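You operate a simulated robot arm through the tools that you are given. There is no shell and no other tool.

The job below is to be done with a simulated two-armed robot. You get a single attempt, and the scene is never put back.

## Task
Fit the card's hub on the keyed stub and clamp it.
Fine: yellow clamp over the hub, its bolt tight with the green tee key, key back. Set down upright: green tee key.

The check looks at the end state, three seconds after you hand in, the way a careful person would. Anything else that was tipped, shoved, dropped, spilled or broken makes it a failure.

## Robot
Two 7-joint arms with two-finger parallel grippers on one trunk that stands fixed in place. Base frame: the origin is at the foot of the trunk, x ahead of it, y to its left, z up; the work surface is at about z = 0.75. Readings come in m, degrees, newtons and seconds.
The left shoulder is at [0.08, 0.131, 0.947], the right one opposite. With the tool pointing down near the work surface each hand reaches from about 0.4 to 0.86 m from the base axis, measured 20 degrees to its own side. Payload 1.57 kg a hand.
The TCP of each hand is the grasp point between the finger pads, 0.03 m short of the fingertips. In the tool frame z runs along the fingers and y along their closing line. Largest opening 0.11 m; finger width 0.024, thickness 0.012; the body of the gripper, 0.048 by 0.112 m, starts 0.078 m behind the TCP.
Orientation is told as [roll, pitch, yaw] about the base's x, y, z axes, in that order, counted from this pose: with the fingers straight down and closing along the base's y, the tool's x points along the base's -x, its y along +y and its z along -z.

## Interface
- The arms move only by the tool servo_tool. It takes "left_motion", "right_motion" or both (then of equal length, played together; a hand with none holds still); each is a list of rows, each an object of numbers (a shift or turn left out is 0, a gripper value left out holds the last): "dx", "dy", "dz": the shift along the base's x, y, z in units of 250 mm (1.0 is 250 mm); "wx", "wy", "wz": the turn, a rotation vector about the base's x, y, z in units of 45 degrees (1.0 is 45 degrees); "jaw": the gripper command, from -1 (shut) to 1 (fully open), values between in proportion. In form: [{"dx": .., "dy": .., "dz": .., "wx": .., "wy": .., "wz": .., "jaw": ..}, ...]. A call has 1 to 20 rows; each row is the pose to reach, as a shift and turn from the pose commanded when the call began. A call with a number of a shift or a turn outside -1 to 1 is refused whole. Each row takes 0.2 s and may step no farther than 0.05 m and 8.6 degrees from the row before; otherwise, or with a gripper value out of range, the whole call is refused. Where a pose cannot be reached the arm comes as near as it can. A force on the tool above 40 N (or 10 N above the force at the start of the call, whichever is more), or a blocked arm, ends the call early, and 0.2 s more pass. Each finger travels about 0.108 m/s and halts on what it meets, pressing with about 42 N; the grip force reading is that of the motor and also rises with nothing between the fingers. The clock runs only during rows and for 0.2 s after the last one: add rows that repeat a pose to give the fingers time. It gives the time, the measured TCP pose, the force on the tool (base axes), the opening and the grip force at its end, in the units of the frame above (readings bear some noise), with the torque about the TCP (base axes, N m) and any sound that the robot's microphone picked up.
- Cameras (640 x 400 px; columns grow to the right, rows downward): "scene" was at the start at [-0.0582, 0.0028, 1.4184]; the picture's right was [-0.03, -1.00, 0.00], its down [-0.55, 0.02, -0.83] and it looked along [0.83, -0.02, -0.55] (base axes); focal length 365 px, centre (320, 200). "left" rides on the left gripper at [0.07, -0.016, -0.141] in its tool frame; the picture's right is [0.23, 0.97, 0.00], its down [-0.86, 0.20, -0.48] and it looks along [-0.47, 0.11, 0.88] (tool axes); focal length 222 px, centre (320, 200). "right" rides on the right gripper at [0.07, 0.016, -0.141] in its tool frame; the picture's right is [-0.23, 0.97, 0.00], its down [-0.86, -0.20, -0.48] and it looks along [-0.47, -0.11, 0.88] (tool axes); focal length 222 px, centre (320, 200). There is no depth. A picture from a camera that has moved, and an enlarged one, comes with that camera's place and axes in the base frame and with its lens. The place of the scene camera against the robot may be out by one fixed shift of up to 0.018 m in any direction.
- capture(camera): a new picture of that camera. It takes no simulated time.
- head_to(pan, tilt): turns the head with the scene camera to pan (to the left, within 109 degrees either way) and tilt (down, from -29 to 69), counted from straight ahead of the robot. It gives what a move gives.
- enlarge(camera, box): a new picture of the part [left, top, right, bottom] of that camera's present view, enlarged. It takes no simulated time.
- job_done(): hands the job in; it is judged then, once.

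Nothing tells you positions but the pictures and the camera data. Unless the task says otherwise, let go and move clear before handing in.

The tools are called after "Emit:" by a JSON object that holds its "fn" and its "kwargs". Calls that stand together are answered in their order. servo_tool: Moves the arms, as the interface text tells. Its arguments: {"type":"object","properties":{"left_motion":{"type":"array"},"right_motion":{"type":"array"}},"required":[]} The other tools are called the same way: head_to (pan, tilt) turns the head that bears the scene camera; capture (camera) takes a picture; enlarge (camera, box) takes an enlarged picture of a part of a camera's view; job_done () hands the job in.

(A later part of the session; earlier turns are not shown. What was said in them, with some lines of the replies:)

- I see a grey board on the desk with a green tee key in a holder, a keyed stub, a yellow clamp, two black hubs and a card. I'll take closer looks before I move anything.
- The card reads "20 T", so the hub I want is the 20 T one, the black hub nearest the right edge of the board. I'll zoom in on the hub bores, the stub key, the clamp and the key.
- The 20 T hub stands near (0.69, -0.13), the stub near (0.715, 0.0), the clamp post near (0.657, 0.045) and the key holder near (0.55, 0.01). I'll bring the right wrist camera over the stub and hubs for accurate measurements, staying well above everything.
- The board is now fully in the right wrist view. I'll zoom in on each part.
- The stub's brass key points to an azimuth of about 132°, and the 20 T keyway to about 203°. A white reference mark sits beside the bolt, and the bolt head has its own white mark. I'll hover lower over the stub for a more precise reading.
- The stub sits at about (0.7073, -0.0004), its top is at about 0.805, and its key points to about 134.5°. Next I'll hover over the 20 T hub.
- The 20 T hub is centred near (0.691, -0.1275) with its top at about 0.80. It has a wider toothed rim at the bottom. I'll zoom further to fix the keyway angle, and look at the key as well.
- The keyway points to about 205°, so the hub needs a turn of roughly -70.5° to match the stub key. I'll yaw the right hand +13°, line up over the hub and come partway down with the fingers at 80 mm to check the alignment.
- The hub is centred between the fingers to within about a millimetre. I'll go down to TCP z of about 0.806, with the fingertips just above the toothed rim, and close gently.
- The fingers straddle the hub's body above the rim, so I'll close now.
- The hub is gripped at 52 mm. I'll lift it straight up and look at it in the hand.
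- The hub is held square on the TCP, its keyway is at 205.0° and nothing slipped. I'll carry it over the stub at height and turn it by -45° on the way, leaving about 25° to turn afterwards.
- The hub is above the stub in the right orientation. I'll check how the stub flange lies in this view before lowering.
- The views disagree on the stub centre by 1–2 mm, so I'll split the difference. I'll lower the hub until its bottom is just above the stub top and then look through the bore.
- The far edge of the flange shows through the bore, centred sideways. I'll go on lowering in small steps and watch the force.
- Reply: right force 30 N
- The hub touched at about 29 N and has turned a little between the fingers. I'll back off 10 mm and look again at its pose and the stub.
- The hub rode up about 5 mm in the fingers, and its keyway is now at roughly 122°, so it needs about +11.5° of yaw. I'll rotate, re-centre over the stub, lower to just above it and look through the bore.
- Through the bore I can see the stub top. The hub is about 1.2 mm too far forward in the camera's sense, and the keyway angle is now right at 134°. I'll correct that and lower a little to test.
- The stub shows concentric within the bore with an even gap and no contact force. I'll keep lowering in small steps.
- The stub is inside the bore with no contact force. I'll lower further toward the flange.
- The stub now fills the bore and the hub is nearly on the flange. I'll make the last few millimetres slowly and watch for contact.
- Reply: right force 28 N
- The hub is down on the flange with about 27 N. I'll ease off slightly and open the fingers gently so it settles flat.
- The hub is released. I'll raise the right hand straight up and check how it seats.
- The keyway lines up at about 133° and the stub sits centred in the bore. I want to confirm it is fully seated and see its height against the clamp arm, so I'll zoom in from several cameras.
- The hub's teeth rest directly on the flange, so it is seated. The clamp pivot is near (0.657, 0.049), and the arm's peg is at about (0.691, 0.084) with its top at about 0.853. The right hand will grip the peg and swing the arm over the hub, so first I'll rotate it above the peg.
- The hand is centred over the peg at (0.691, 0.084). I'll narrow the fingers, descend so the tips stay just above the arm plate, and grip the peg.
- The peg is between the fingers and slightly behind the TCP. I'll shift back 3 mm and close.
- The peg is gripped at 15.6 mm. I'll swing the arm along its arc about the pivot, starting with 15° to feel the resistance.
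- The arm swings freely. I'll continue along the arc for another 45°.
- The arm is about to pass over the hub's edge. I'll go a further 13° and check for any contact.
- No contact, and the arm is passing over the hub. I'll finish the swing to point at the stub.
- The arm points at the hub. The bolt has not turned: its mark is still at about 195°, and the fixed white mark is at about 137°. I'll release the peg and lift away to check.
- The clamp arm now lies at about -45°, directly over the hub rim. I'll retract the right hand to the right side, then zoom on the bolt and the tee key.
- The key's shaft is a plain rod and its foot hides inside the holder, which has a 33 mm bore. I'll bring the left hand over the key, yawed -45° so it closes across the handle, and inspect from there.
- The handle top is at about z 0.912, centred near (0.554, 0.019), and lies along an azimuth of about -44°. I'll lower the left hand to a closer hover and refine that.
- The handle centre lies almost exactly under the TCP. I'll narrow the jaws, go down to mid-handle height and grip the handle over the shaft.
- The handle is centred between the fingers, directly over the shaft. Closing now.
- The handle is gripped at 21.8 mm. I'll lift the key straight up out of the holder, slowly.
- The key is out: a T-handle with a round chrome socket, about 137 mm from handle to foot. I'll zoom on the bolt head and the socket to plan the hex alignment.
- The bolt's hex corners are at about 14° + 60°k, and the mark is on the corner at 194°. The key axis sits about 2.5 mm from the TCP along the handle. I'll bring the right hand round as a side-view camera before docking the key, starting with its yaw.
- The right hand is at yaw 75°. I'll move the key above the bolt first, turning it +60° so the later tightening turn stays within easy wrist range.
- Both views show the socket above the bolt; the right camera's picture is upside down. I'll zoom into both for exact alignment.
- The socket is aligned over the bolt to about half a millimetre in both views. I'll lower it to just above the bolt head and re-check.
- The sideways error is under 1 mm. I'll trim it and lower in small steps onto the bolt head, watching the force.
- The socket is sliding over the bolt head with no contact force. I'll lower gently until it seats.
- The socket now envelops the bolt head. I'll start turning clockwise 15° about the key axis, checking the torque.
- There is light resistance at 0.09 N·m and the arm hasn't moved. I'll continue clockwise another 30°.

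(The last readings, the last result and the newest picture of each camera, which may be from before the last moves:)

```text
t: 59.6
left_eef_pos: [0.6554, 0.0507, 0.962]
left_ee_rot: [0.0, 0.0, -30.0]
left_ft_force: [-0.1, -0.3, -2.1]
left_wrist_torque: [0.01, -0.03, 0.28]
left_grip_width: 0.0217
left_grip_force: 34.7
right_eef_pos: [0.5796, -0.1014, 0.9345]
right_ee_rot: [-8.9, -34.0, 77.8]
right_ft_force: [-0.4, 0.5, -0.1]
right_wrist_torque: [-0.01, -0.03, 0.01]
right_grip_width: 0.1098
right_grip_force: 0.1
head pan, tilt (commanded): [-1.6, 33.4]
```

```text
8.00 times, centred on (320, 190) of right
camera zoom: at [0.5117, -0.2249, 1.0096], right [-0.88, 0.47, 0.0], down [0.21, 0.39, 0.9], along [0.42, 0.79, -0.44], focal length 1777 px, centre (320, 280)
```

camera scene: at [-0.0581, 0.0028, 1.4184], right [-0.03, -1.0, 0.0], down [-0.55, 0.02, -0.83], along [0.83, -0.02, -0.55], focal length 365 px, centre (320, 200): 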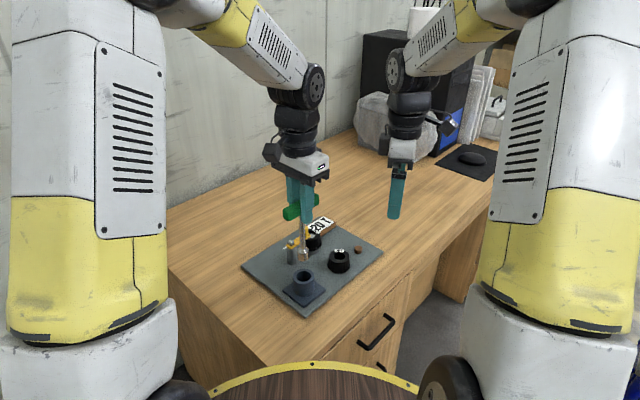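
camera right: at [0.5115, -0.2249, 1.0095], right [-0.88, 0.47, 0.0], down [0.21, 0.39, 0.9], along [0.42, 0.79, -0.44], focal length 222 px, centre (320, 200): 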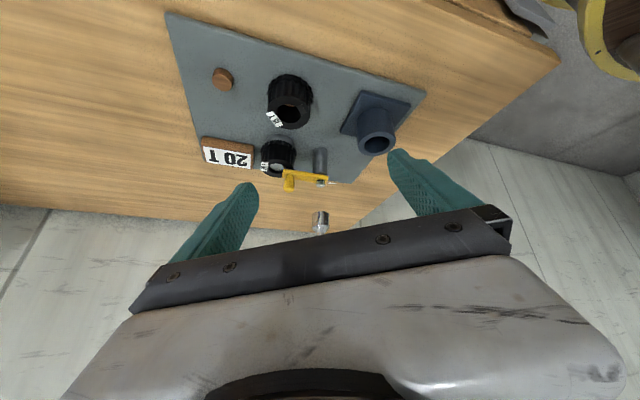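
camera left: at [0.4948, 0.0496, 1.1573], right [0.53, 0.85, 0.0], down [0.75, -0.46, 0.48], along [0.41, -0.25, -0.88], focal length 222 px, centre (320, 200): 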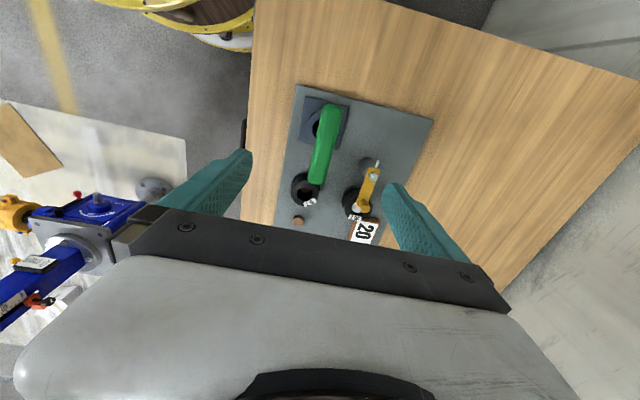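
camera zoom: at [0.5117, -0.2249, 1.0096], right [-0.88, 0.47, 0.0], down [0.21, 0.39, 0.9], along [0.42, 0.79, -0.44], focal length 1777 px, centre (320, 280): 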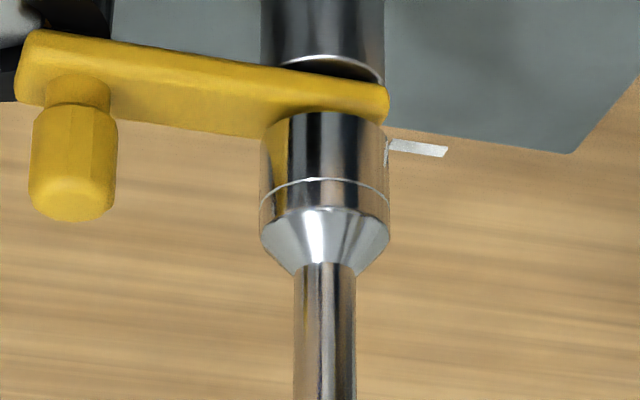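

The torque is rising, now 0.28 N·m after 45°, so the bolt is turning and starting to bite. I'll continue another 15°, which should bring its mark to the fixed mark.

Emit:
{"fn": "servo_tool", "kwargs": {"left_motion": [{"dx": 0.0005, "dy": 0.0008, "wz": -0.1111}, {"dx": 0.001, "dy": 0.0015, "wz": -0.2222}, {"dx": 0.0016, "dy": 0.0022, "wz": -0.3333}, {"dx": 0.0016, "dy": 0.0022, "wz": -0.3333}]}}

Emit:
{"fn": "enlarge", "kwargs": {"camera": "scene", "box": [275, 190, 325, 255]}}

Emit:
{"fn": "enlarge", "kwargs": {"camera": "left", "box": [220, 60, 420, 230]}}

```text
t: 60.6
left_eef_pos: [0.6568, 0.0517, 0.9622]
left_ee_rot: [0.0, 0.1, -45.1]
left_ft_force: [-0.2, -0.8, -3.3]
left_wrist_torque: [-0.01, 0.01, 0.36]
left_grip_width: 0.0218
left_grip_force: 34.9
right_eef_pos: [0.5787, -0.1021, 0.9348]
right_ee_rot: [-9.0, -34.0, 77.8]
right_ft_force: [0.5, 0.0, 1.0]
right_wrist_torque: [-0.04, 0.03, -0.04]
right_grip_width: 0.11
right_grip_force: 0.1
head pan, tilt (commanded): [-1.6, 33.4]
```

```text
6.15 times, centred on (300, 222) of scene
camera zoom: at [-0.058, 0.0028, 1.4184], right [-0.03, -1.0, 0.0], down [-0.55, 0.02, -0.83], along [0.83, -0.02, -0.55], focal length 2248 px, centre (443, 62)
```

zoom: 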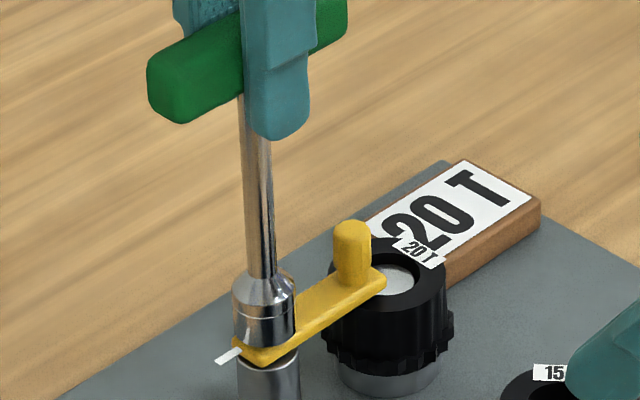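

```text
2.35 times, centred on (320, 145) of left
camera zoom: at [0.5945, 0.0888, 1.1035], right [0.53, 0.85, 0.0], down [0.75, -0.46, 0.48], along [0.41, -0.25, -0.88], focal length 523 px, centre (320, 329)
```

zoom: 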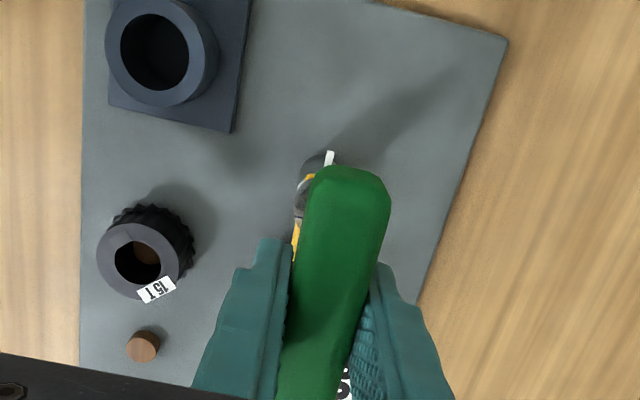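

Torque is 0.36 N·m after 60° and the handle isn't slipping. I'll keep tightening in small increments to see whether it firms up.

Emit:
{"fn": "servo_tool", "kwargs": {"left_motion": [{"dx": 0.0004, "dy": 0.0003, "wz": -0.0556}, {"dx": 0.0007, "dy": 0.0006, "wz": -0.1111}, {"dx": 0.001, "dy": 0.0009, "wz": -0.1667}, {"dx": 0.0014, "dy": 0.0012, "wz": -0.2222}, {"dx": 0.0014, "dy": 0.0012, "wz": -0.2222}]}}

Emit:
{"fn": "enlarge", "kwargs": {"camera": "scene", "box": [290, 225, 320, 255]}}

Emit:
{"fn": "enlarge", "kwargs": {"camera": "left", "box": [220, 60, 420, 230]}}

```text
t: 61.8
left_eef_pos: [0.6564, 0.0515, 0.962]
left_ee_rot: [0.1, 0.0, -55.0]
left_ft_force: [-0.2, -0.4, -3.2]
left_wrist_torque: [0.01, 0.01, 0.45]
left_grip_width: 0.0215
left_grip_force: 35.0
right_eef_pos: [0.5774, -0.1005, 0.9348]
right_ee_rot: [-8.9, -34.0, 77.9]
right_ft_force: [0.5, -0.1, 0.0]
right_wrist_torque: [0.0, -0.01, 0.01]
right_grip_width: 0.1099
right_grip_force: 0.0
head pan, tilt (commanded): [-1.6, 33.4]
```

```text
13.33 times, centred on (305, 240) of scene
camera zoom: at [-0.058, 0.0028, 1.4184], right [-0.03, -1.0, 0.0], down [-0.55, 0.02, -0.83], along [0.83, -0.02, -0.55], focal length 4871 px, centre (520, -333)
```

zoom: 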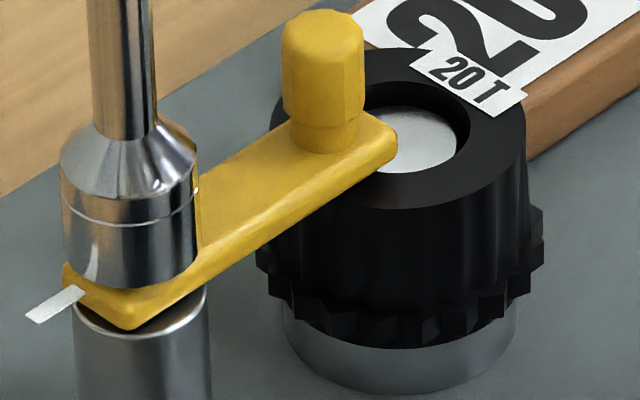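

```text
2.35 times, centred on (320, 145) of left
camera zoom: at [0.602, 0.0994, 1.1032], right [0.67, 0.74, 0.0], down [0.65, -0.59, 0.48], along [0.36, -0.32, -0.88], focal length 523 px, centre (320, 329)
```

zoom: 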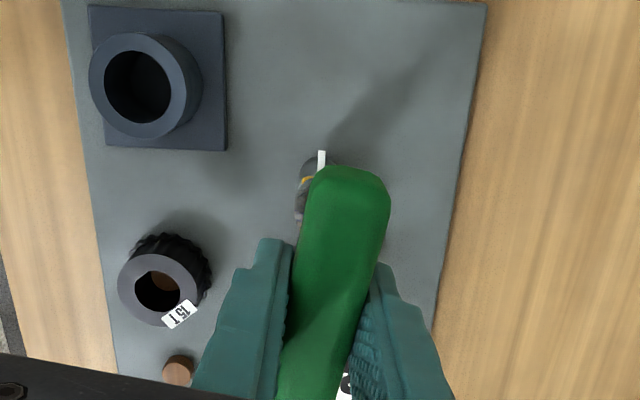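

Torque is 0.45 N·m after 70°. I'll lift the key straight up briefly to read where the bolt's white mark is relative to the fixed mark.

Emit:
{"fn": "servo_tool", "kwargs": {"left_motion": [{"dz": 0.02}, {"dz": 0.05}, {"dz": 0.09}, {"dz": 0.13}, {"dz": 0.13}]}}

Emit:
{"fn": "enlarge", "kwargs": {"camera": "scene", "box": [285, 225, 315, 255]}}

Emit:
{"fn": "enlarge", "kwargs": {"camera": "right", "box": [300, 165, 340, 215]}}

```text
t: 63.0
left_eef_pos: [0.6563, 0.0519, 0.9958]
left_ee_rot: [0.1, 0.0, -54.9]
left_ft_force: [-0.3, -0.1, -2.1]
left_wrist_torque: [-0.02, 0.03, -0.02]
left_grip_width: 0.0217
left_grip_force: 34.3
right_eef_pos: [0.5783, -0.1023, 0.9352]
right_ee_rot: [-8.9, -34.1, 77.9]
right_ft_force: [0.1, 0.4, 0.8]
right_wrist_torque: [-0.01, -0.01, 0.0]
right_grip_width: 0.1101
right_grip_force: 0.0
head pan, tilt (commanded): [-1.6, 33.4]
```

```text
13.33 times, centred on (300, 240) of scene
camera zoom: at [-0.058, 0.0028, 1.4184], right [-0.03, -1.0, 0.0], down [-0.55, 0.02, -0.83], along [0.83, -0.02, -0.55], focal length 4871 px, centre (587, -333)
```

zoom: 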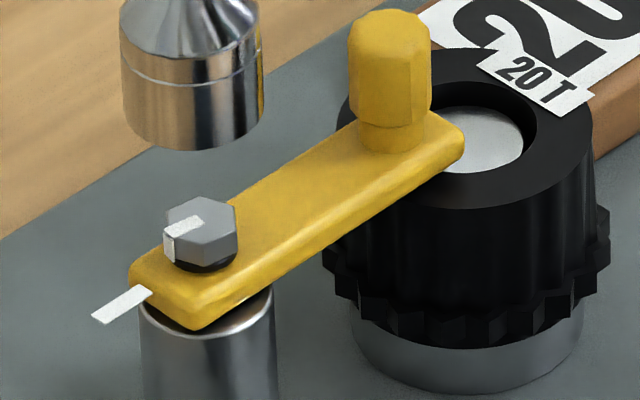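

```text
8.00 times, centred on (320, 190) of right
camera zoom: at [0.5117, -0.2249, 1.0096], right [-0.88, 0.47, 0.0], down [0.21, 0.39, 0.9], along [0.42, 0.79, -0.44], focal length 1777 px, centre (320, 280)
```

zoom: 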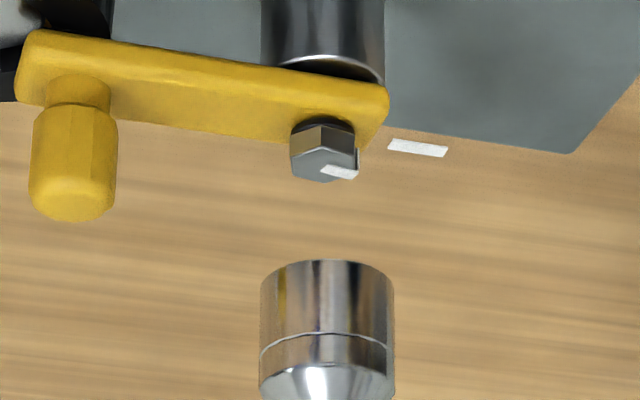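

The bolt mark has swung round and now nearly lines up with the fixed mark. I'll zoom in to measure both precisely.

Emit:
{"fn": "enlarge", "kwargs": {"camera": "right", "box": [315, 178, 333, 190]}}

Emit:
{"fn": "enlarge", "kwargs": {"camera": "right", "box": [312, 174, 332, 194]}}

Emit:
{"fn": "enlarge", "kwargs": {"camera": "scene", "box": [280, 233, 304, 251]}}

```text
16.00 times, centred on (324, 184) of right
camera zoom: at [0.5117, -0.2249, 1.0096], right [-0.88, 0.47, 0.0], down [0.21, 0.39, 0.9], along [0.42, 0.79, -0.44], focal length 3554 px, centre (256, 456)
```

zoom: 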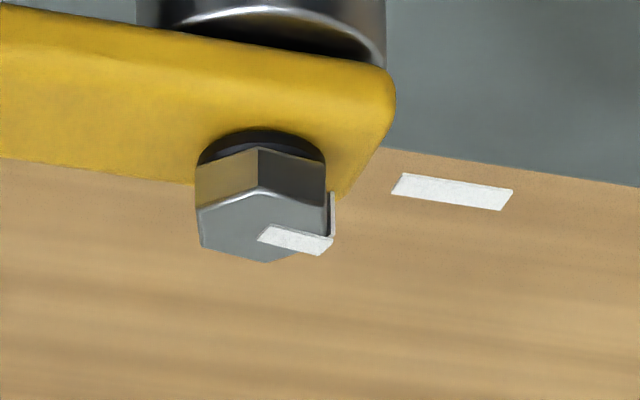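

```text
16.00 times, centred on (322, 184) of right
camera zoom: at [0.5117, -0.2249, 1.0096], right [-0.88, 0.47, 0.0], down [0.21, 0.39, 0.9], along [0.42, 0.79, -0.44], focal length 3554 px, centre (288, 456)
```

zoom: 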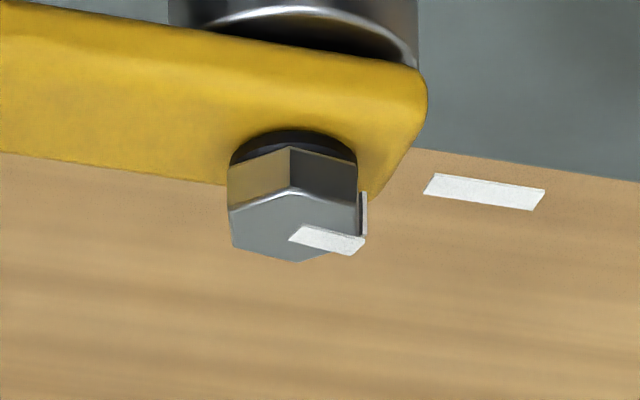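

```text
16.00 times, centred on (292, 242) of scene
camera zoom: at [-0.058, 0.0028, 1.4184], right [-0.03, -1.0, 0.0], down [-0.55, 0.02, -0.83], along [0.83, -0.02, -0.55], focal length 5846 px, centre (768, -472)
```

zoom: 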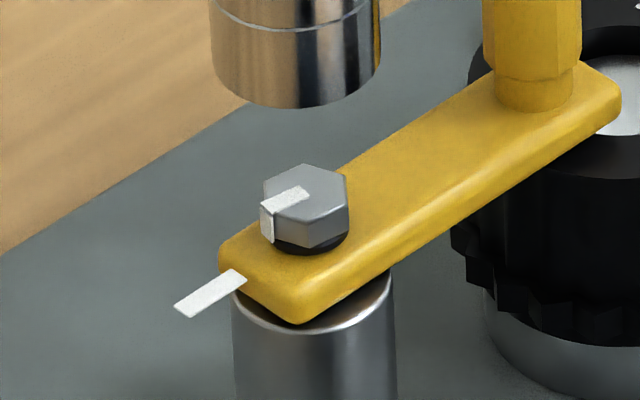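

The fixed mark is at about 135° and the bolt mark has reached about 127°, so the bolt has turned roughly 67° and just passed the fixed mark with the torque rising. I'll bring the key back above its holder, where the left camera has a clear top view of the bolt to confirm this.

Emit:
{"fn": "servo_tool", "kwargs": {"left_motion": [{"dx": -0.02, "dy": -0.006, "dz": 0.05, "wz": 0.0}, {"dx": -0.09, "dy": -0.03, "dz": 0.06, "wz": 0.06}, {"dx": -0.17, "dy": -0.055, "dz": 0.06, "wz": 0.12}, {"dx": -0.25, "dy": -0.08, "dz": 0.06, "wz": 0.2222}, {"dx": -0.33, "dy": -0.105, "dz": 0.06, "wz": 0.2222}, {"dx": -0.4099, "dy": -0.1301, "dz": 0.05, "wz": 0.2222}, {"dx": -0.4099, "dy": -0.1301, "dz": 0.05, "wz": 0.2222}]}}

Emit:
{"fn": "enlarge", "kwargs": {"camera": "left", "box": [355, 165, 380, 190]}}

Emit:
{"fn": "enlarge", "kwargs": {"camera": "left", "box": [220, 60, 420, 230]}}

Emit:
{"fn": "enlarge", "kwargs": {"camera": "scene", "box": [265, 190, 345, 300]}}

```text
t: 64.6
left_eef_pos: [0.5527, 0.0189, 1.0079]
left_ee_rot: [0.0, -0.1, -45.0]
left_ft_force: [0.3, 0.0, -1.5]
left_wrist_torque: [-0.04, 0.05, -0.02]
left_grip_width: 0.0215
left_grip_force: 34.7
right_eef_pos: [0.5785, -0.1018, 0.9347]
right_ee_rot: [-8.8, -34.0, 77.7]
right_ft_force: [-0.5, -1.6, -0.3]
right_wrist_torque: [-0.01, 0.03, -0.01]
right_grip_width: 0.1103
right_grip_force: 0.1
head pan, tilt (commanded): [-1.6, 33.4]
```

```text
16.00 times, centred on (368, 178) of left
camera zoom: at [0.4919, 0.0561, 1.1481], right [0.53, 0.85, 0.0], down [0.75, -0.46, 0.48], along [0.41, -0.25, -0.88], focal length 3554 px, centre (-440, 560)
```

zoom: 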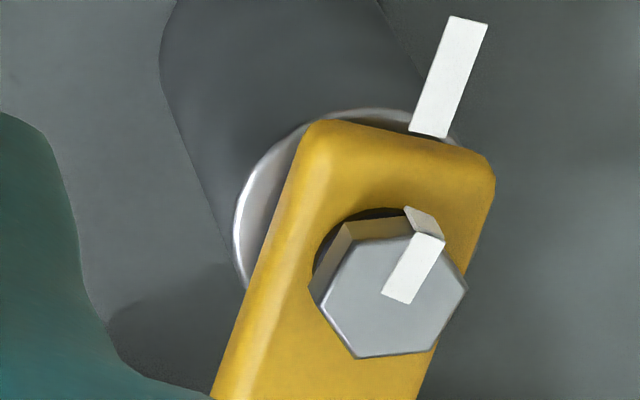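

```text
2.35 times, centred on (320, 145) of left
camera zoom: at [0.4919, 0.0561, 1.1481], right [0.53, 0.85, 0.0], down [0.75, -0.46, 0.48], along [0.41, -0.25, -0.88], focal length 523 px, centre (320, 329)
```

zoom: 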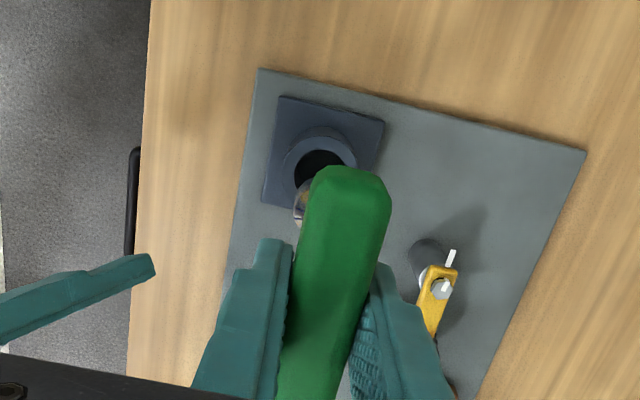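

```text
3.64 times, centred on (305, 245) of scene
camera zoom: at [-0.058, 0.0028, 1.4184], right [-0.03, -1.0, 0.0], down [-0.55, 0.02, -0.83], along [0.83, -0.02, -0.55], focal length 1328 px, centre (374, 36)
```

zoom: 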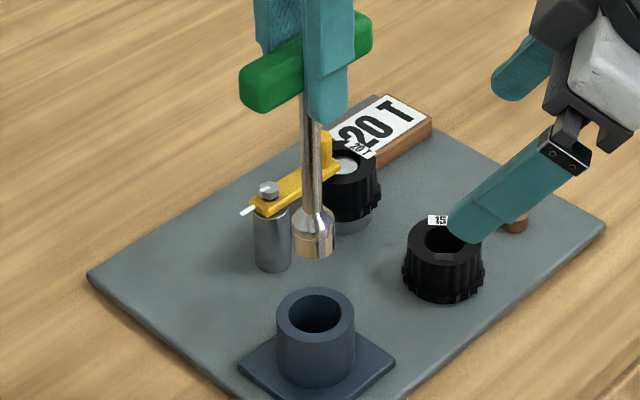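

The top view confirms it: the bolt mark is at about 129° and the fixed line at 135°, so the bolt is turned fully home to just past its line. I'll check that the key's socket is centred over the holder before lowering it.

Emit:
{"fn": "enlarge", "kwargs": {"camera": "right", "box": [340, 90, 430, 210]}}

Emit:
{"fn": "enlarge", "kwargs": {"camera": "scene", "box": [280, 240, 330, 300]}}

```text
3.33 times, centred on (385, 150) of right
camera zoom: at [0.5117, -0.2249, 1.0096], right [-0.88, 0.47, 0.0], down [0.21, 0.39, 0.9], along [0.42, 0.79, -0.44], focal length 740 px, centre (103, 367)
```

zoom: 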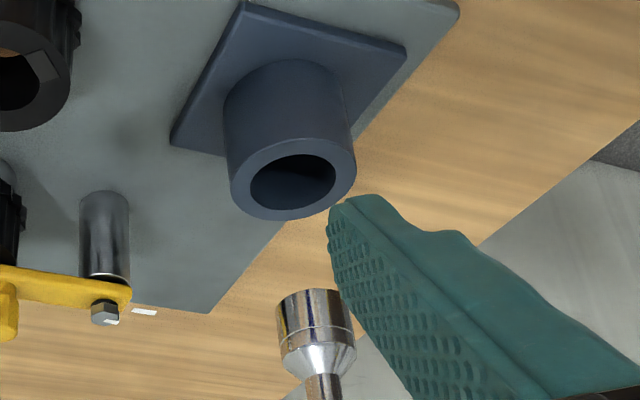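

```text
6.67 times, centred on (305, 270) of scene
camera zoom: at [-0.058, 0.0028, 1.4184], right [-0.03, -1.0, 0.0], down [-0.55, 0.02, -0.83], along [0.83, -0.02, -0.55], focal length 2436 px, centre (420, -267)
```

zoom: 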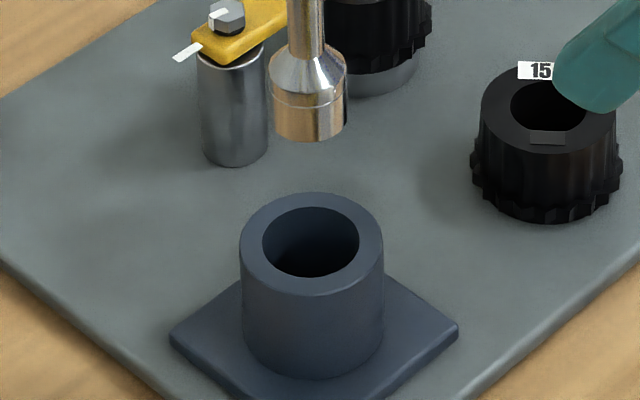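

The socket lies over the holder bore to within about 1.5 mm, and the bore gives roughly 3.5 mm clearance each side. Lowering the key straight down.

Emit:
{"fn": "servo_tool", "kwargs": {"left_motion": [{"dx": 0.003, "dz": -0.06}, {"dx": 0.003, "dz": -0.12}, {"dx": 0.003, "dz": -0.18}, {"dx": 0.003, "dz": -0.23}, {"dx": 0.003, "dz": -0.23}]}}

Emit:
{"fn": "enlarge", "kwargs": {"camera": "scene", "box": [280, 220, 330, 300]}}

Emit:
{"fn": "enlarge", "kwargs": {"camera": "right", "box": [340, 90, 430, 210]}}

```text
t: 65.8
left_eef_pos: [0.5543, 0.0194, 0.949]
left_ee_rot: [0.0, 0.1, -45.0]
left_ft_force: [0.8, -0.2, -3.2]
left_wrist_torque: [-0.01, 0.01, 0.02]
left_grip_width: 0.0221
left_grip_force: 34.1
right_eef_pos: [0.5781, -0.1001, 0.9351]
right_ee_rot: [-8.9, -34.0, 77.8]
right_ft_force: [0.1, 0.9, 0.6]
right_wrist_torque: [-0.02, 0.02, 0.0]
right_grip_width: 0.11
right_grip_force: 0.1
head pan, tilt (commanded): [-1.6, 33.4]
```

```text
5.00 times, centred on (305, 260) of scene
camera zoom: at [-0.0581, 0.0028, 1.4184], right [-0.03, -1.0, 0.0], down [-0.55, 0.02, -0.83], along [0.83, -0.02, -0.55], focal length 1827 px, centre (395, -100)
```

zoom: 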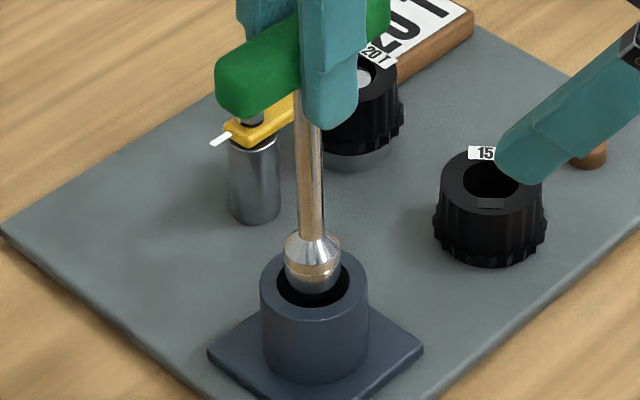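

```text
3.33 times, centred on (385, 150) of right
camera zoom: at [0.5116, -0.2249, 1.0097], right [-0.88, 0.47, 0.0], down [0.21, 0.39, 0.9], along [0.42, 0.79, -0.44], focal length 740 px, centre (103, 367)
```

zoom: 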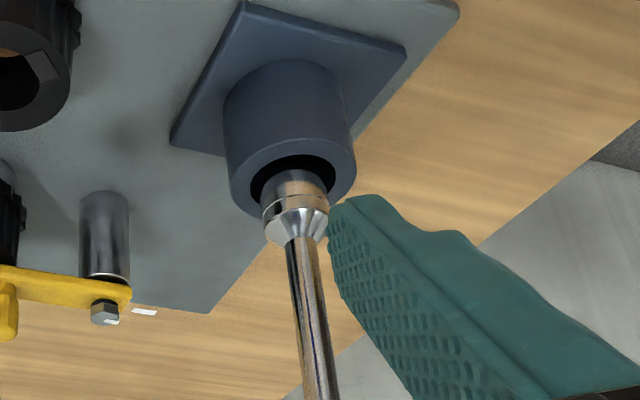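

The socket is entering the bore with no contact. Continuing down to its resting depth.

Emit:
{"fn": "servo_tool", "kwargs": {"left_motion": [{"dz": -0.03}, {"dz": -0.06}, {"dz": -0.09}, {"dz": -0.12}, {"dz": -0.145}, {"dz": -0.16}, {"dz": -0.16}]}}

Emit:
{"fn": "enlarge", "kwargs": {"camera": "scene", "box": [280, 220, 330, 300]}}

Emit:
{"fn": "enlarge", "kwargs": {"camera": "right", "box": [340, 90, 430, 210]}}

```text
t: 67.4
left_eef_pos: [0.5543, 0.019, 0.9088]
left_ee_rot: [0.1, -0.1, -44.9]
left_ft_force: [0.0, 0.8, -3.1]
left_wrist_torque: [-0.01, 0.01, 0.0]
left_grip_width: 0.0218
left_grip_force: 34.6
right_eef_pos: [0.5775, -0.1006, 0.9354]
right_ee_rot: [-8.9, -34.0, 77.8]
right_ft_force: [-0.2, 0.2, -0.2]
right_wrist_torque: [-0.03, 0.0, 0.0]
right_grip_width: 0.11
right_grip_force: 0.1
head pan, tilt (commanded): [-1.6, 33.4]
```

```text
5.00 times, centred on (305, 260) of scene
camera zoom: at [-0.0581, 0.0028, 1.4184], right [-0.03, -1.0, 0.0], down [-0.55, 0.02, -0.83], along [0.83, -0.02, -0.55], focal length 1827 px, centre (395, -100)
```

zoom: 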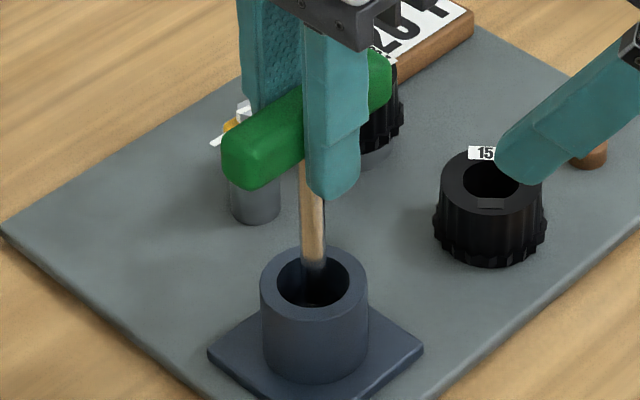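

```text
3.33 times, centred on (385, 150) of right
camera zoom: at [0.5116, -0.2249, 1.0097], right [-0.88, 0.47, 0.0], down [0.21, 0.39, 0.9], along [0.42, 0.79, -0.44], focal length 740 px, centre (103, 367)
```

zoom: 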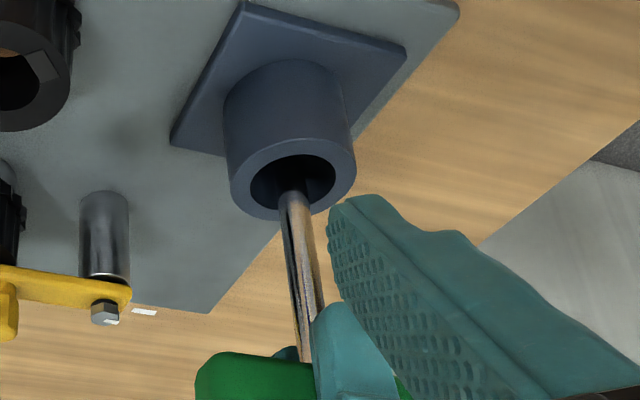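

The key still hangs on the hand, with -3.1 N on the tool, and it's close to the original height. I'll lower the last few millimetres gently until it stands on the holder floor.

Emit:
{"fn": "servo_tool", "kwargs": {"left_motion": [{"dz": -0.004}, {"dz": -0.008}, {"dz": -0.012}, {"dz": -0.012}]}}

```text
t: 68.4
left_eef_pos: [0.5535, 0.02, 0.9062]
left_ee_rot: [0.1, 0.0, -45.0]
left_ft_force: [-3.0, 0.9, 6.7]
left_wrist_torque: [0.1, 0.24, -0.01]
left_grip_width: 0.0216
left_grip_force: 34.9
right_eef_pos: [0.5768, -0.1022, 0.9352]
right_ee_rot: [-9.0, -34.1, 77.8]
right_ft_force: [-0.3, -0.7, -1.1]
right_wrist_torque: [0.0, 0.01, 0.02]
right_grip_width: 0.1101
right_grip_force: 0.1
head pan, tilt (commanded): [-1.6, 33.4]
```

The key touches the holder floor. I'll ease off a hair and open the fingers slowly.

Emit:
{"fn": "servo_tool", "kwargs": {"left_motion": [{"dz": 0.002}, {"dz": 0.002, "jaw": -0.55}, {"dz": 0.002, "jaw": -0.45}, {"dz": 0.002, "jaw": -0.3}, {"dz": 0.002, "jaw": -0.15}, {"dz": 0.002, "jaw": -0.1}]}}

Emit:
{"fn": "enlarge", "kwargs": {"camera": "scene", "box": [280, 220, 330, 300]}}

Emit:
{"fn": "enlarge", "kwargs": {"camera": "left", "box": [220, 60, 420, 230]}}

Emit:
{"fn": "enlarge", "kwargs": {"camera": "right", "box": [340, 90, 430, 210]}}

```text
t: 69.8
left_eef_pos: [0.5546, 0.0181, 0.9072]
left_ee_rot: [0.0, 0.0, -44.9]
left_ft_force: [-0.5, 0.5, 0.5]
left_wrist_torque: [0.0, -0.01, 0.02]
left_grip_width: 0.0493
left_grip_force: 0.1
right_eef_pos: [0.5789, -0.1025, 0.9352]
right_ee_rot: [-8.9, -34.0, 77.8]
right_ft_force: [-1.3, 0.3, -0.7]
right_wrist_torque: [-0.02, 0.04, -0.04]
right_grip_width: 0.1101
right_grip_force: 0.0
head pan, tilt (commanded): [-1.6, 33.4]
```

```text
5.00 times, centred on (305, 260) of scene
camera zoom: at [-0.0581, 0.0028, 1.4184], right [-0.03, -1.0, 0.0], down [-0.55, 0.02, -0.83], along [0.83, -0.02, -0.55], focal length 1827 px, centre (395, -100)
```

zoom: 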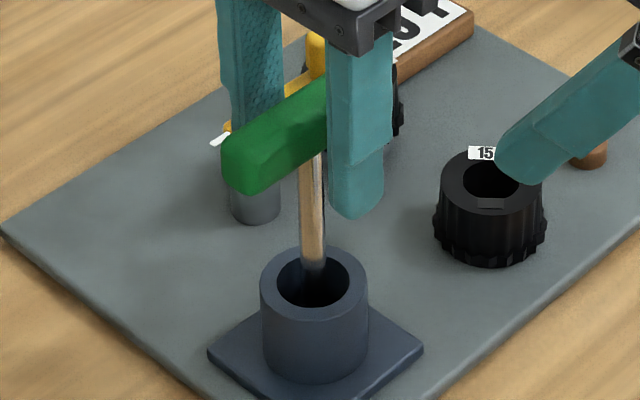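

```text
2.35 times, centred on (320, 145) of left
camera zoom: at [0.493, 0.0564, 1.0484], right [0.53, 0.85, 0.0], down [0.75, -0.46, 0.48], along [0.41, -0.25, -0.88], focal length 523 px, centre (320, 329)
```

zoom: 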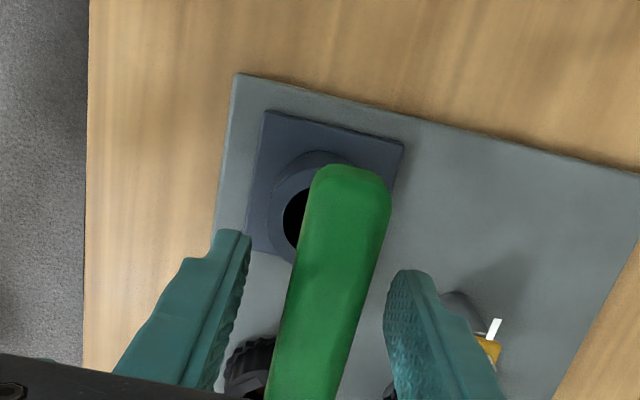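

```text
3.33 times, centred on (385, 150) of right
camera zoom: at [0.5116, -0.2249, 1.0097], right [-0.88, 0.47, 0.0], down [0.21, 0.39, 0.9], along [0.42, 0.79, -0.44], focal length 740 px, centre (103, 367)
```

zoom: 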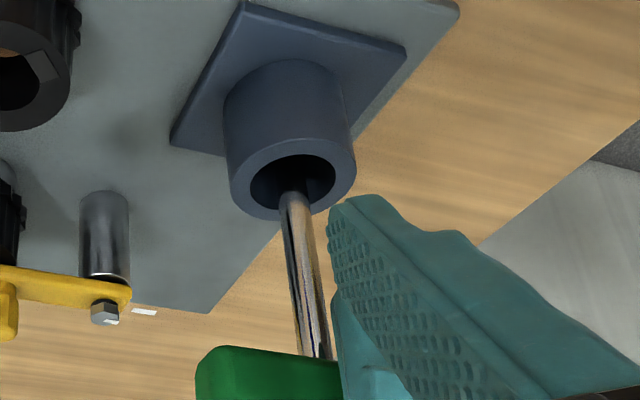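

The key stands upright in its holder and the fingers are clear of the handle. I'll raise the left hand straight up and away, then retract the right hand.

Emit:
{"fn": "servo_tool", "kwargs": {"left_motion": [{"dz": 0.05}, {"dz": 0.12}, {"dz": 0.22}, {"dz": 0.34}, {"dz": 0.46}, {"dz": 0.6}, {"dz": 0.7, "dy": 0.1}, {"dz": 0.75, "dy": 0.25}, {"dz": 0.8, "dy": 0.4}, {"dz": 0.8, "dy": 0.55}, {"dz": 0.8, "dy": 0.6}]}}

Emit:
{"fn": "enlarge", "kwargs": {"camera": "scene", "box": [240, 200, 390, 320]}}

Emit:
{"fn": "enlarge", "kwargs": {"camera": "right", "box": [240, 60, 440, 240]}}

```text
t: 72.2
left_eef_pos: [0.5548, 0.1689, 1.1071]
left_ee_rot: [0.0, 0.0, -45.0]
left_ft_force: [-0.8, 0.2, 0.1]
left_wrist_torque: [0.04, -0.01, -0.01]
left_grip_width: 0.0495
left_grip_force: 0.1
right_eef_pos: [0.5781, -0.1007, 0.9357]
right_ee_rot: [-8.9, -34.0, 77.8]
right_ft_force: [-0.5, -2.0, -0.1]
right_wrist_torque: [0.01, -0.02, 0.0]
right_grip_width: 0.1098
right_grip_force: 0.1
head pan, tilt (commanded): [-1.6, 33.4]
```

```text
3.33 times, centred on (315, 260) of scene
camera zoom: at [-0.0582, 0.0027, 1.4184], right [-0.03, -1.0, 0.0], down [-0.55, 0.02, -0.83], along [0.83, -0.02, -0.55], focal length 1218 px, centre (337, 0)
```

zoom: 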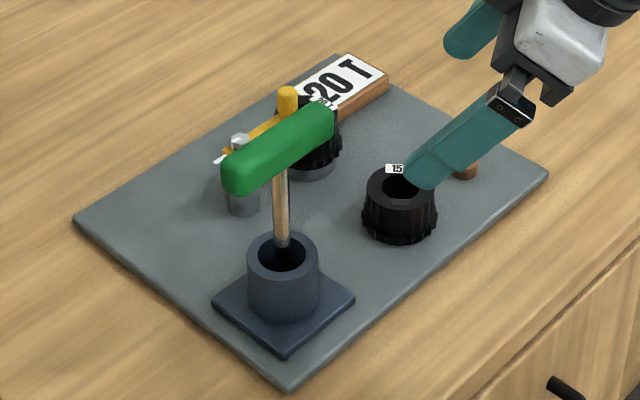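

```text
2.22 times, centred on (340, 150) of right
camera zoom: at [0.5116, -0.225, 1.0097], right [-0.88, 0.47, 0.0], down [0.21, 0.39, 0.9], along [0.42, 0.79, -0.44], focal length 494 px, centre (276, 311)
```

zoom: 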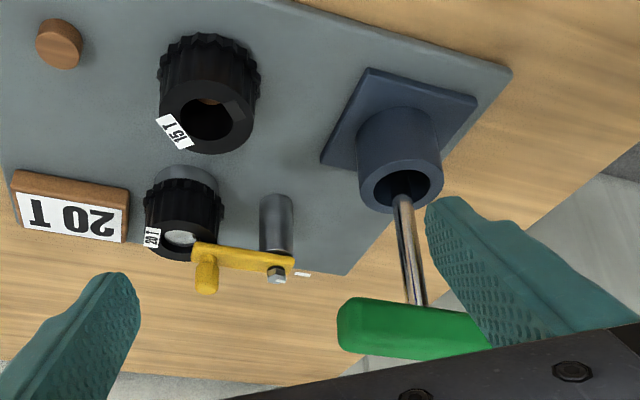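

The key is upright and free. Before retracting the right hand I'll use its side view to inspect the clamp, hub and bolt.

Emit:
{"fn": "enlarge", "kwargs": {"camera": "right", "box": [295, 125, 345, 195]}}

Emit:
{"fn": "enlarge", "kwargs": {"camera": "scene", "box": [282, 222, 334, 262]}}

```text
5.71 times, centred on (320, 160) of right
camera zoom: at [0.5116, -0.225, 1.0097], right [-0.88, 0.47, 0.0], down [0.21, 0.39, 0.9], along [0.42, 0.79, -0.44], focal length 1269 px, centre (320, 429)
```

zoom: 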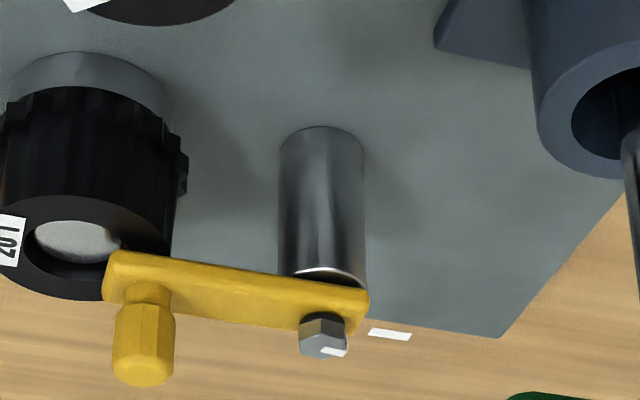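

```text
10.00 times, centred on (308, 242) of scene
camera zoom: at [-0.0582, 0.0027, 1.4184], right [-0.03, -1.0, 0.0], down [-0.55, 0.02, -0.83], along [0.83, -0.02, -0.55], focal length 3654 px, centre (440, -220)
```

zoom: 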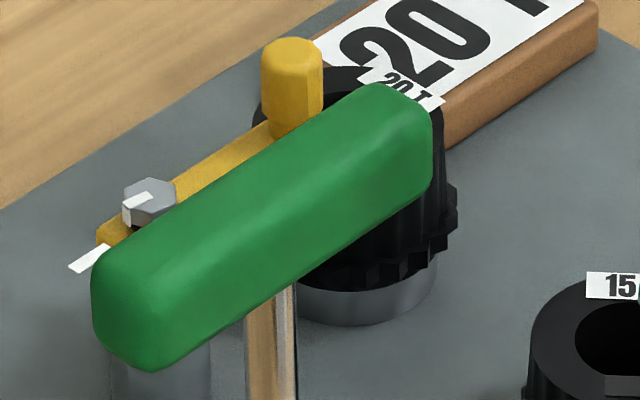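

The hub is flat on its flange, the clamp bears over its rim, and the bolt mark sits at the line. I'll retract the right hand up and away.

Emit:
{"fn": "servo_tool", "kwargs": {"right_motion": [{"dz": 0.06, "dy": -0.06}, {"dz": 0.14, "dy": -0.14}, {"dz": 0.24, "dy": -0.24}, {"dz": 0.36, "dy": -0.34}, {"dz": 0.48, "dy": -0.44}, {"dz": 0.56, "dy": -0.5}, {"dz": 0.56, "dy": -0.5}]}}

Emit:
{"fn": "capture", "kwargs": {"camera": "scene"}}

Emit:
{"fn": "enlarge", "kwargs": {"camera": "scene", "box": [230, 200, 390, 320]}}

Emit:
{"fn": "capture", "kwargs": {"camera": "left"}}

```text
t: 73.8
left_eef_pos: [0.5549, 0.1678, 1.1073]
left_ee_rot: [0.1, 0.0, -45.1]
left_ft_force: [-0.5, 0.3, 0.6]
left_wrist_torque: [-0.02, 0.01, 0.01]
left_grip_width: 0.0494
left_grip_force: 0.0
right_eef_pos: [0.5774, -0.2257, 1.0756]
right_ee_rot: [-9.0, -34.0, 77.9]
right_ft_force: [-0.6, 0.8, 0.2]
right_wrist_torque: [0.0, -0.01, 0.03]
right_grip_width: 0.1099
right_grip_force: 0.0
head pan, tilt (commanded): [-1.6, 33.4]
```

```text
taken
camera scene: at [-0.0582, 0.0028, 1.4184], right [-0.03, -1.0, 0.0], down [-0.55, 0.02, -0.83], along [0.83, -0.02, -0.55], focal length 365 px, centre (320, 200)
```

scene: 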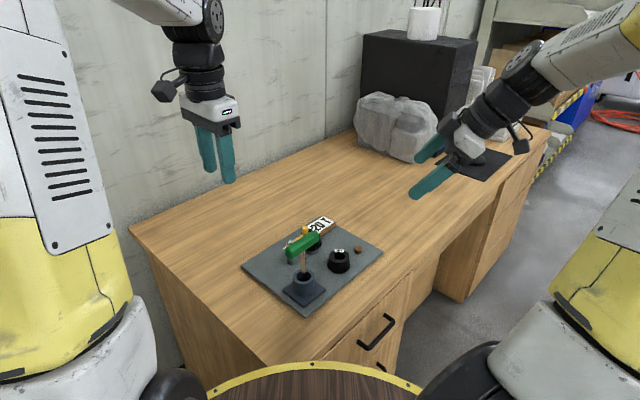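

```text
3.33 times, centred on (310, 260) of scene
camera zoom: at [-0.0582, 0.0028, 1.4184], right [-0.03, -1.0, 0.0], down [-0.55, 0.02, -0.83], along [0.83, -0.02, -0.55], focal length 1218 px, centre (353, 0)
```

zoom: 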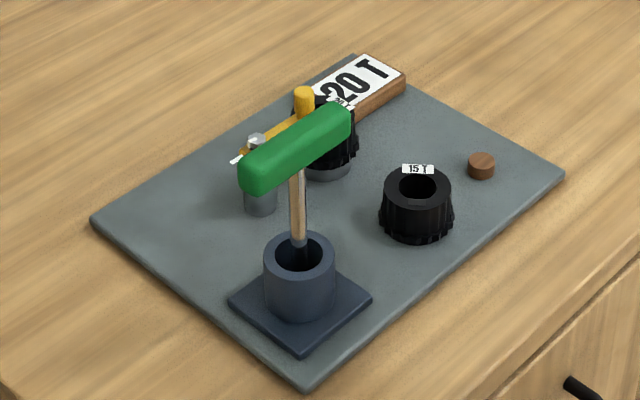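

```text
taken
camera left: at [0.4932, 0.2061, 1.2481], right [0.53, 0.85, 0.0], down [0.75, -0.46, 0.48], along [0.41, -0.25, -0.88], focal length 222 px, centre (320, 200)
```

left: 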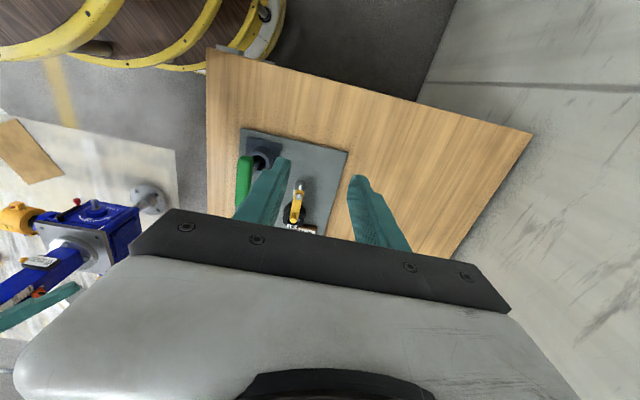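

Everything stands as intended. I'll take one last top view of the clamp, bolt and hub, and of the key.

Emit:
{"fn": "enlarge", "kwargs": {"camera": "left", "box": [280, 170, 320, 235]}}

Emit:
{"fn": "enlarge", "kwargs": {"camera": "left", "box": [290, 175, 312, 197]}}

Emit:
{"fn": "enlarge", "kwargs": {"camera": "scene", "box": [280, 225, 330, 310]}}

```text
6.15 times, centred on (300, 202) of left
camera zoom: at [0.4932, 0.2061, 1.2481], right [0.53, 0.85, 0.0], down [0.75, -0.46, 0.48], along [0.41, -0.25, -0.88], focal length 1367 px, centre (443, 185)
```

zoom: 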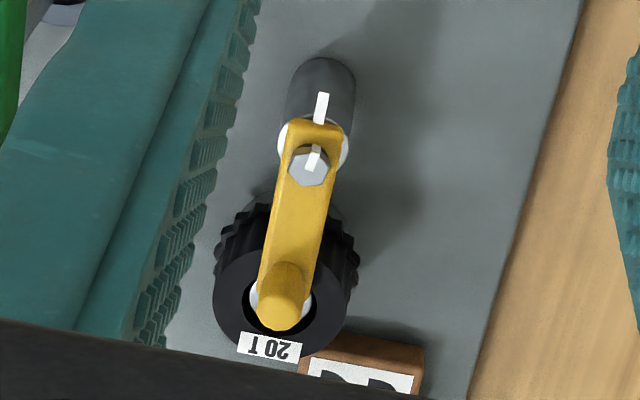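

```text
16.00 times, centred on (301, 186) of left
camera zoom: at [0.4932, 0.2061, 1.2481], right [0.53, 0.85, 0.0], down [0.75, -0.46, 0.48], along [0.41, -0.25, -0.88], focal length 3554 px, centre (624, 424)
```

zoom: 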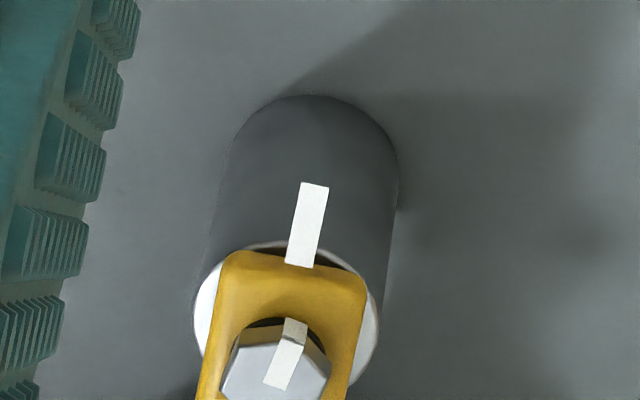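

```text
4.71 times, centred on (305, 268) of scene
camera zoom: at [-0.0582, 0.0028, 1.4184], right [-0.03, -1.0, 0.0], down [-0.55, 0.02, -0.83], along [0.83, -0.02, -0.55], focal length 1719 px, centre (391, -118)
```

zoom: 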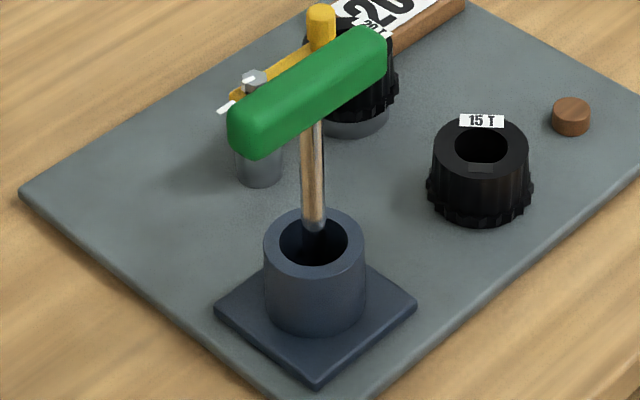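

Everything checks out by eye:
- **Hub:** the 20 T hub is keyed on the stub and flat on its flange.
- **Clamp:** the yellow arm lies over the hub's rim.
- **Bolt:** it is tight, with its mark turned to the line and about 6–8° past it.
- **Key:** the green tee key stands upright in its holder.

Both hands are clear, so I'm handing in.

Emit:
{"fn": "job_done", "kwargs": {}}

```text
The job is handed in.
```

I fitted the 20 T hub on the keyed stub, clamped it, and handed the job in; I haven't seen the check's result.

- **Hub:** it is keyed on the stub and sits flat on the flange. My first try at lowering it hit the stub at about 29 N and turned it slightly in the fingers. I backed off, realigned it, and it then went on with no contact force until it reached the flange.
- **Clamp:** the yellow arm lies over the hub's rim, pointing at the stub.
- **Bolt:** I turned it about 65° clockwise with the tee key, and the torque rose steadily to 0.45 N·m. Its white mark ended about 6–8° past the fixed line. I took that line as the tight mark and did not turn the bolt back to match it exactly.
- **Key:** the green tee key is back upright in its holder.

The 15 T hub and the card look undisturbed, and both hands were clear when I handed in.
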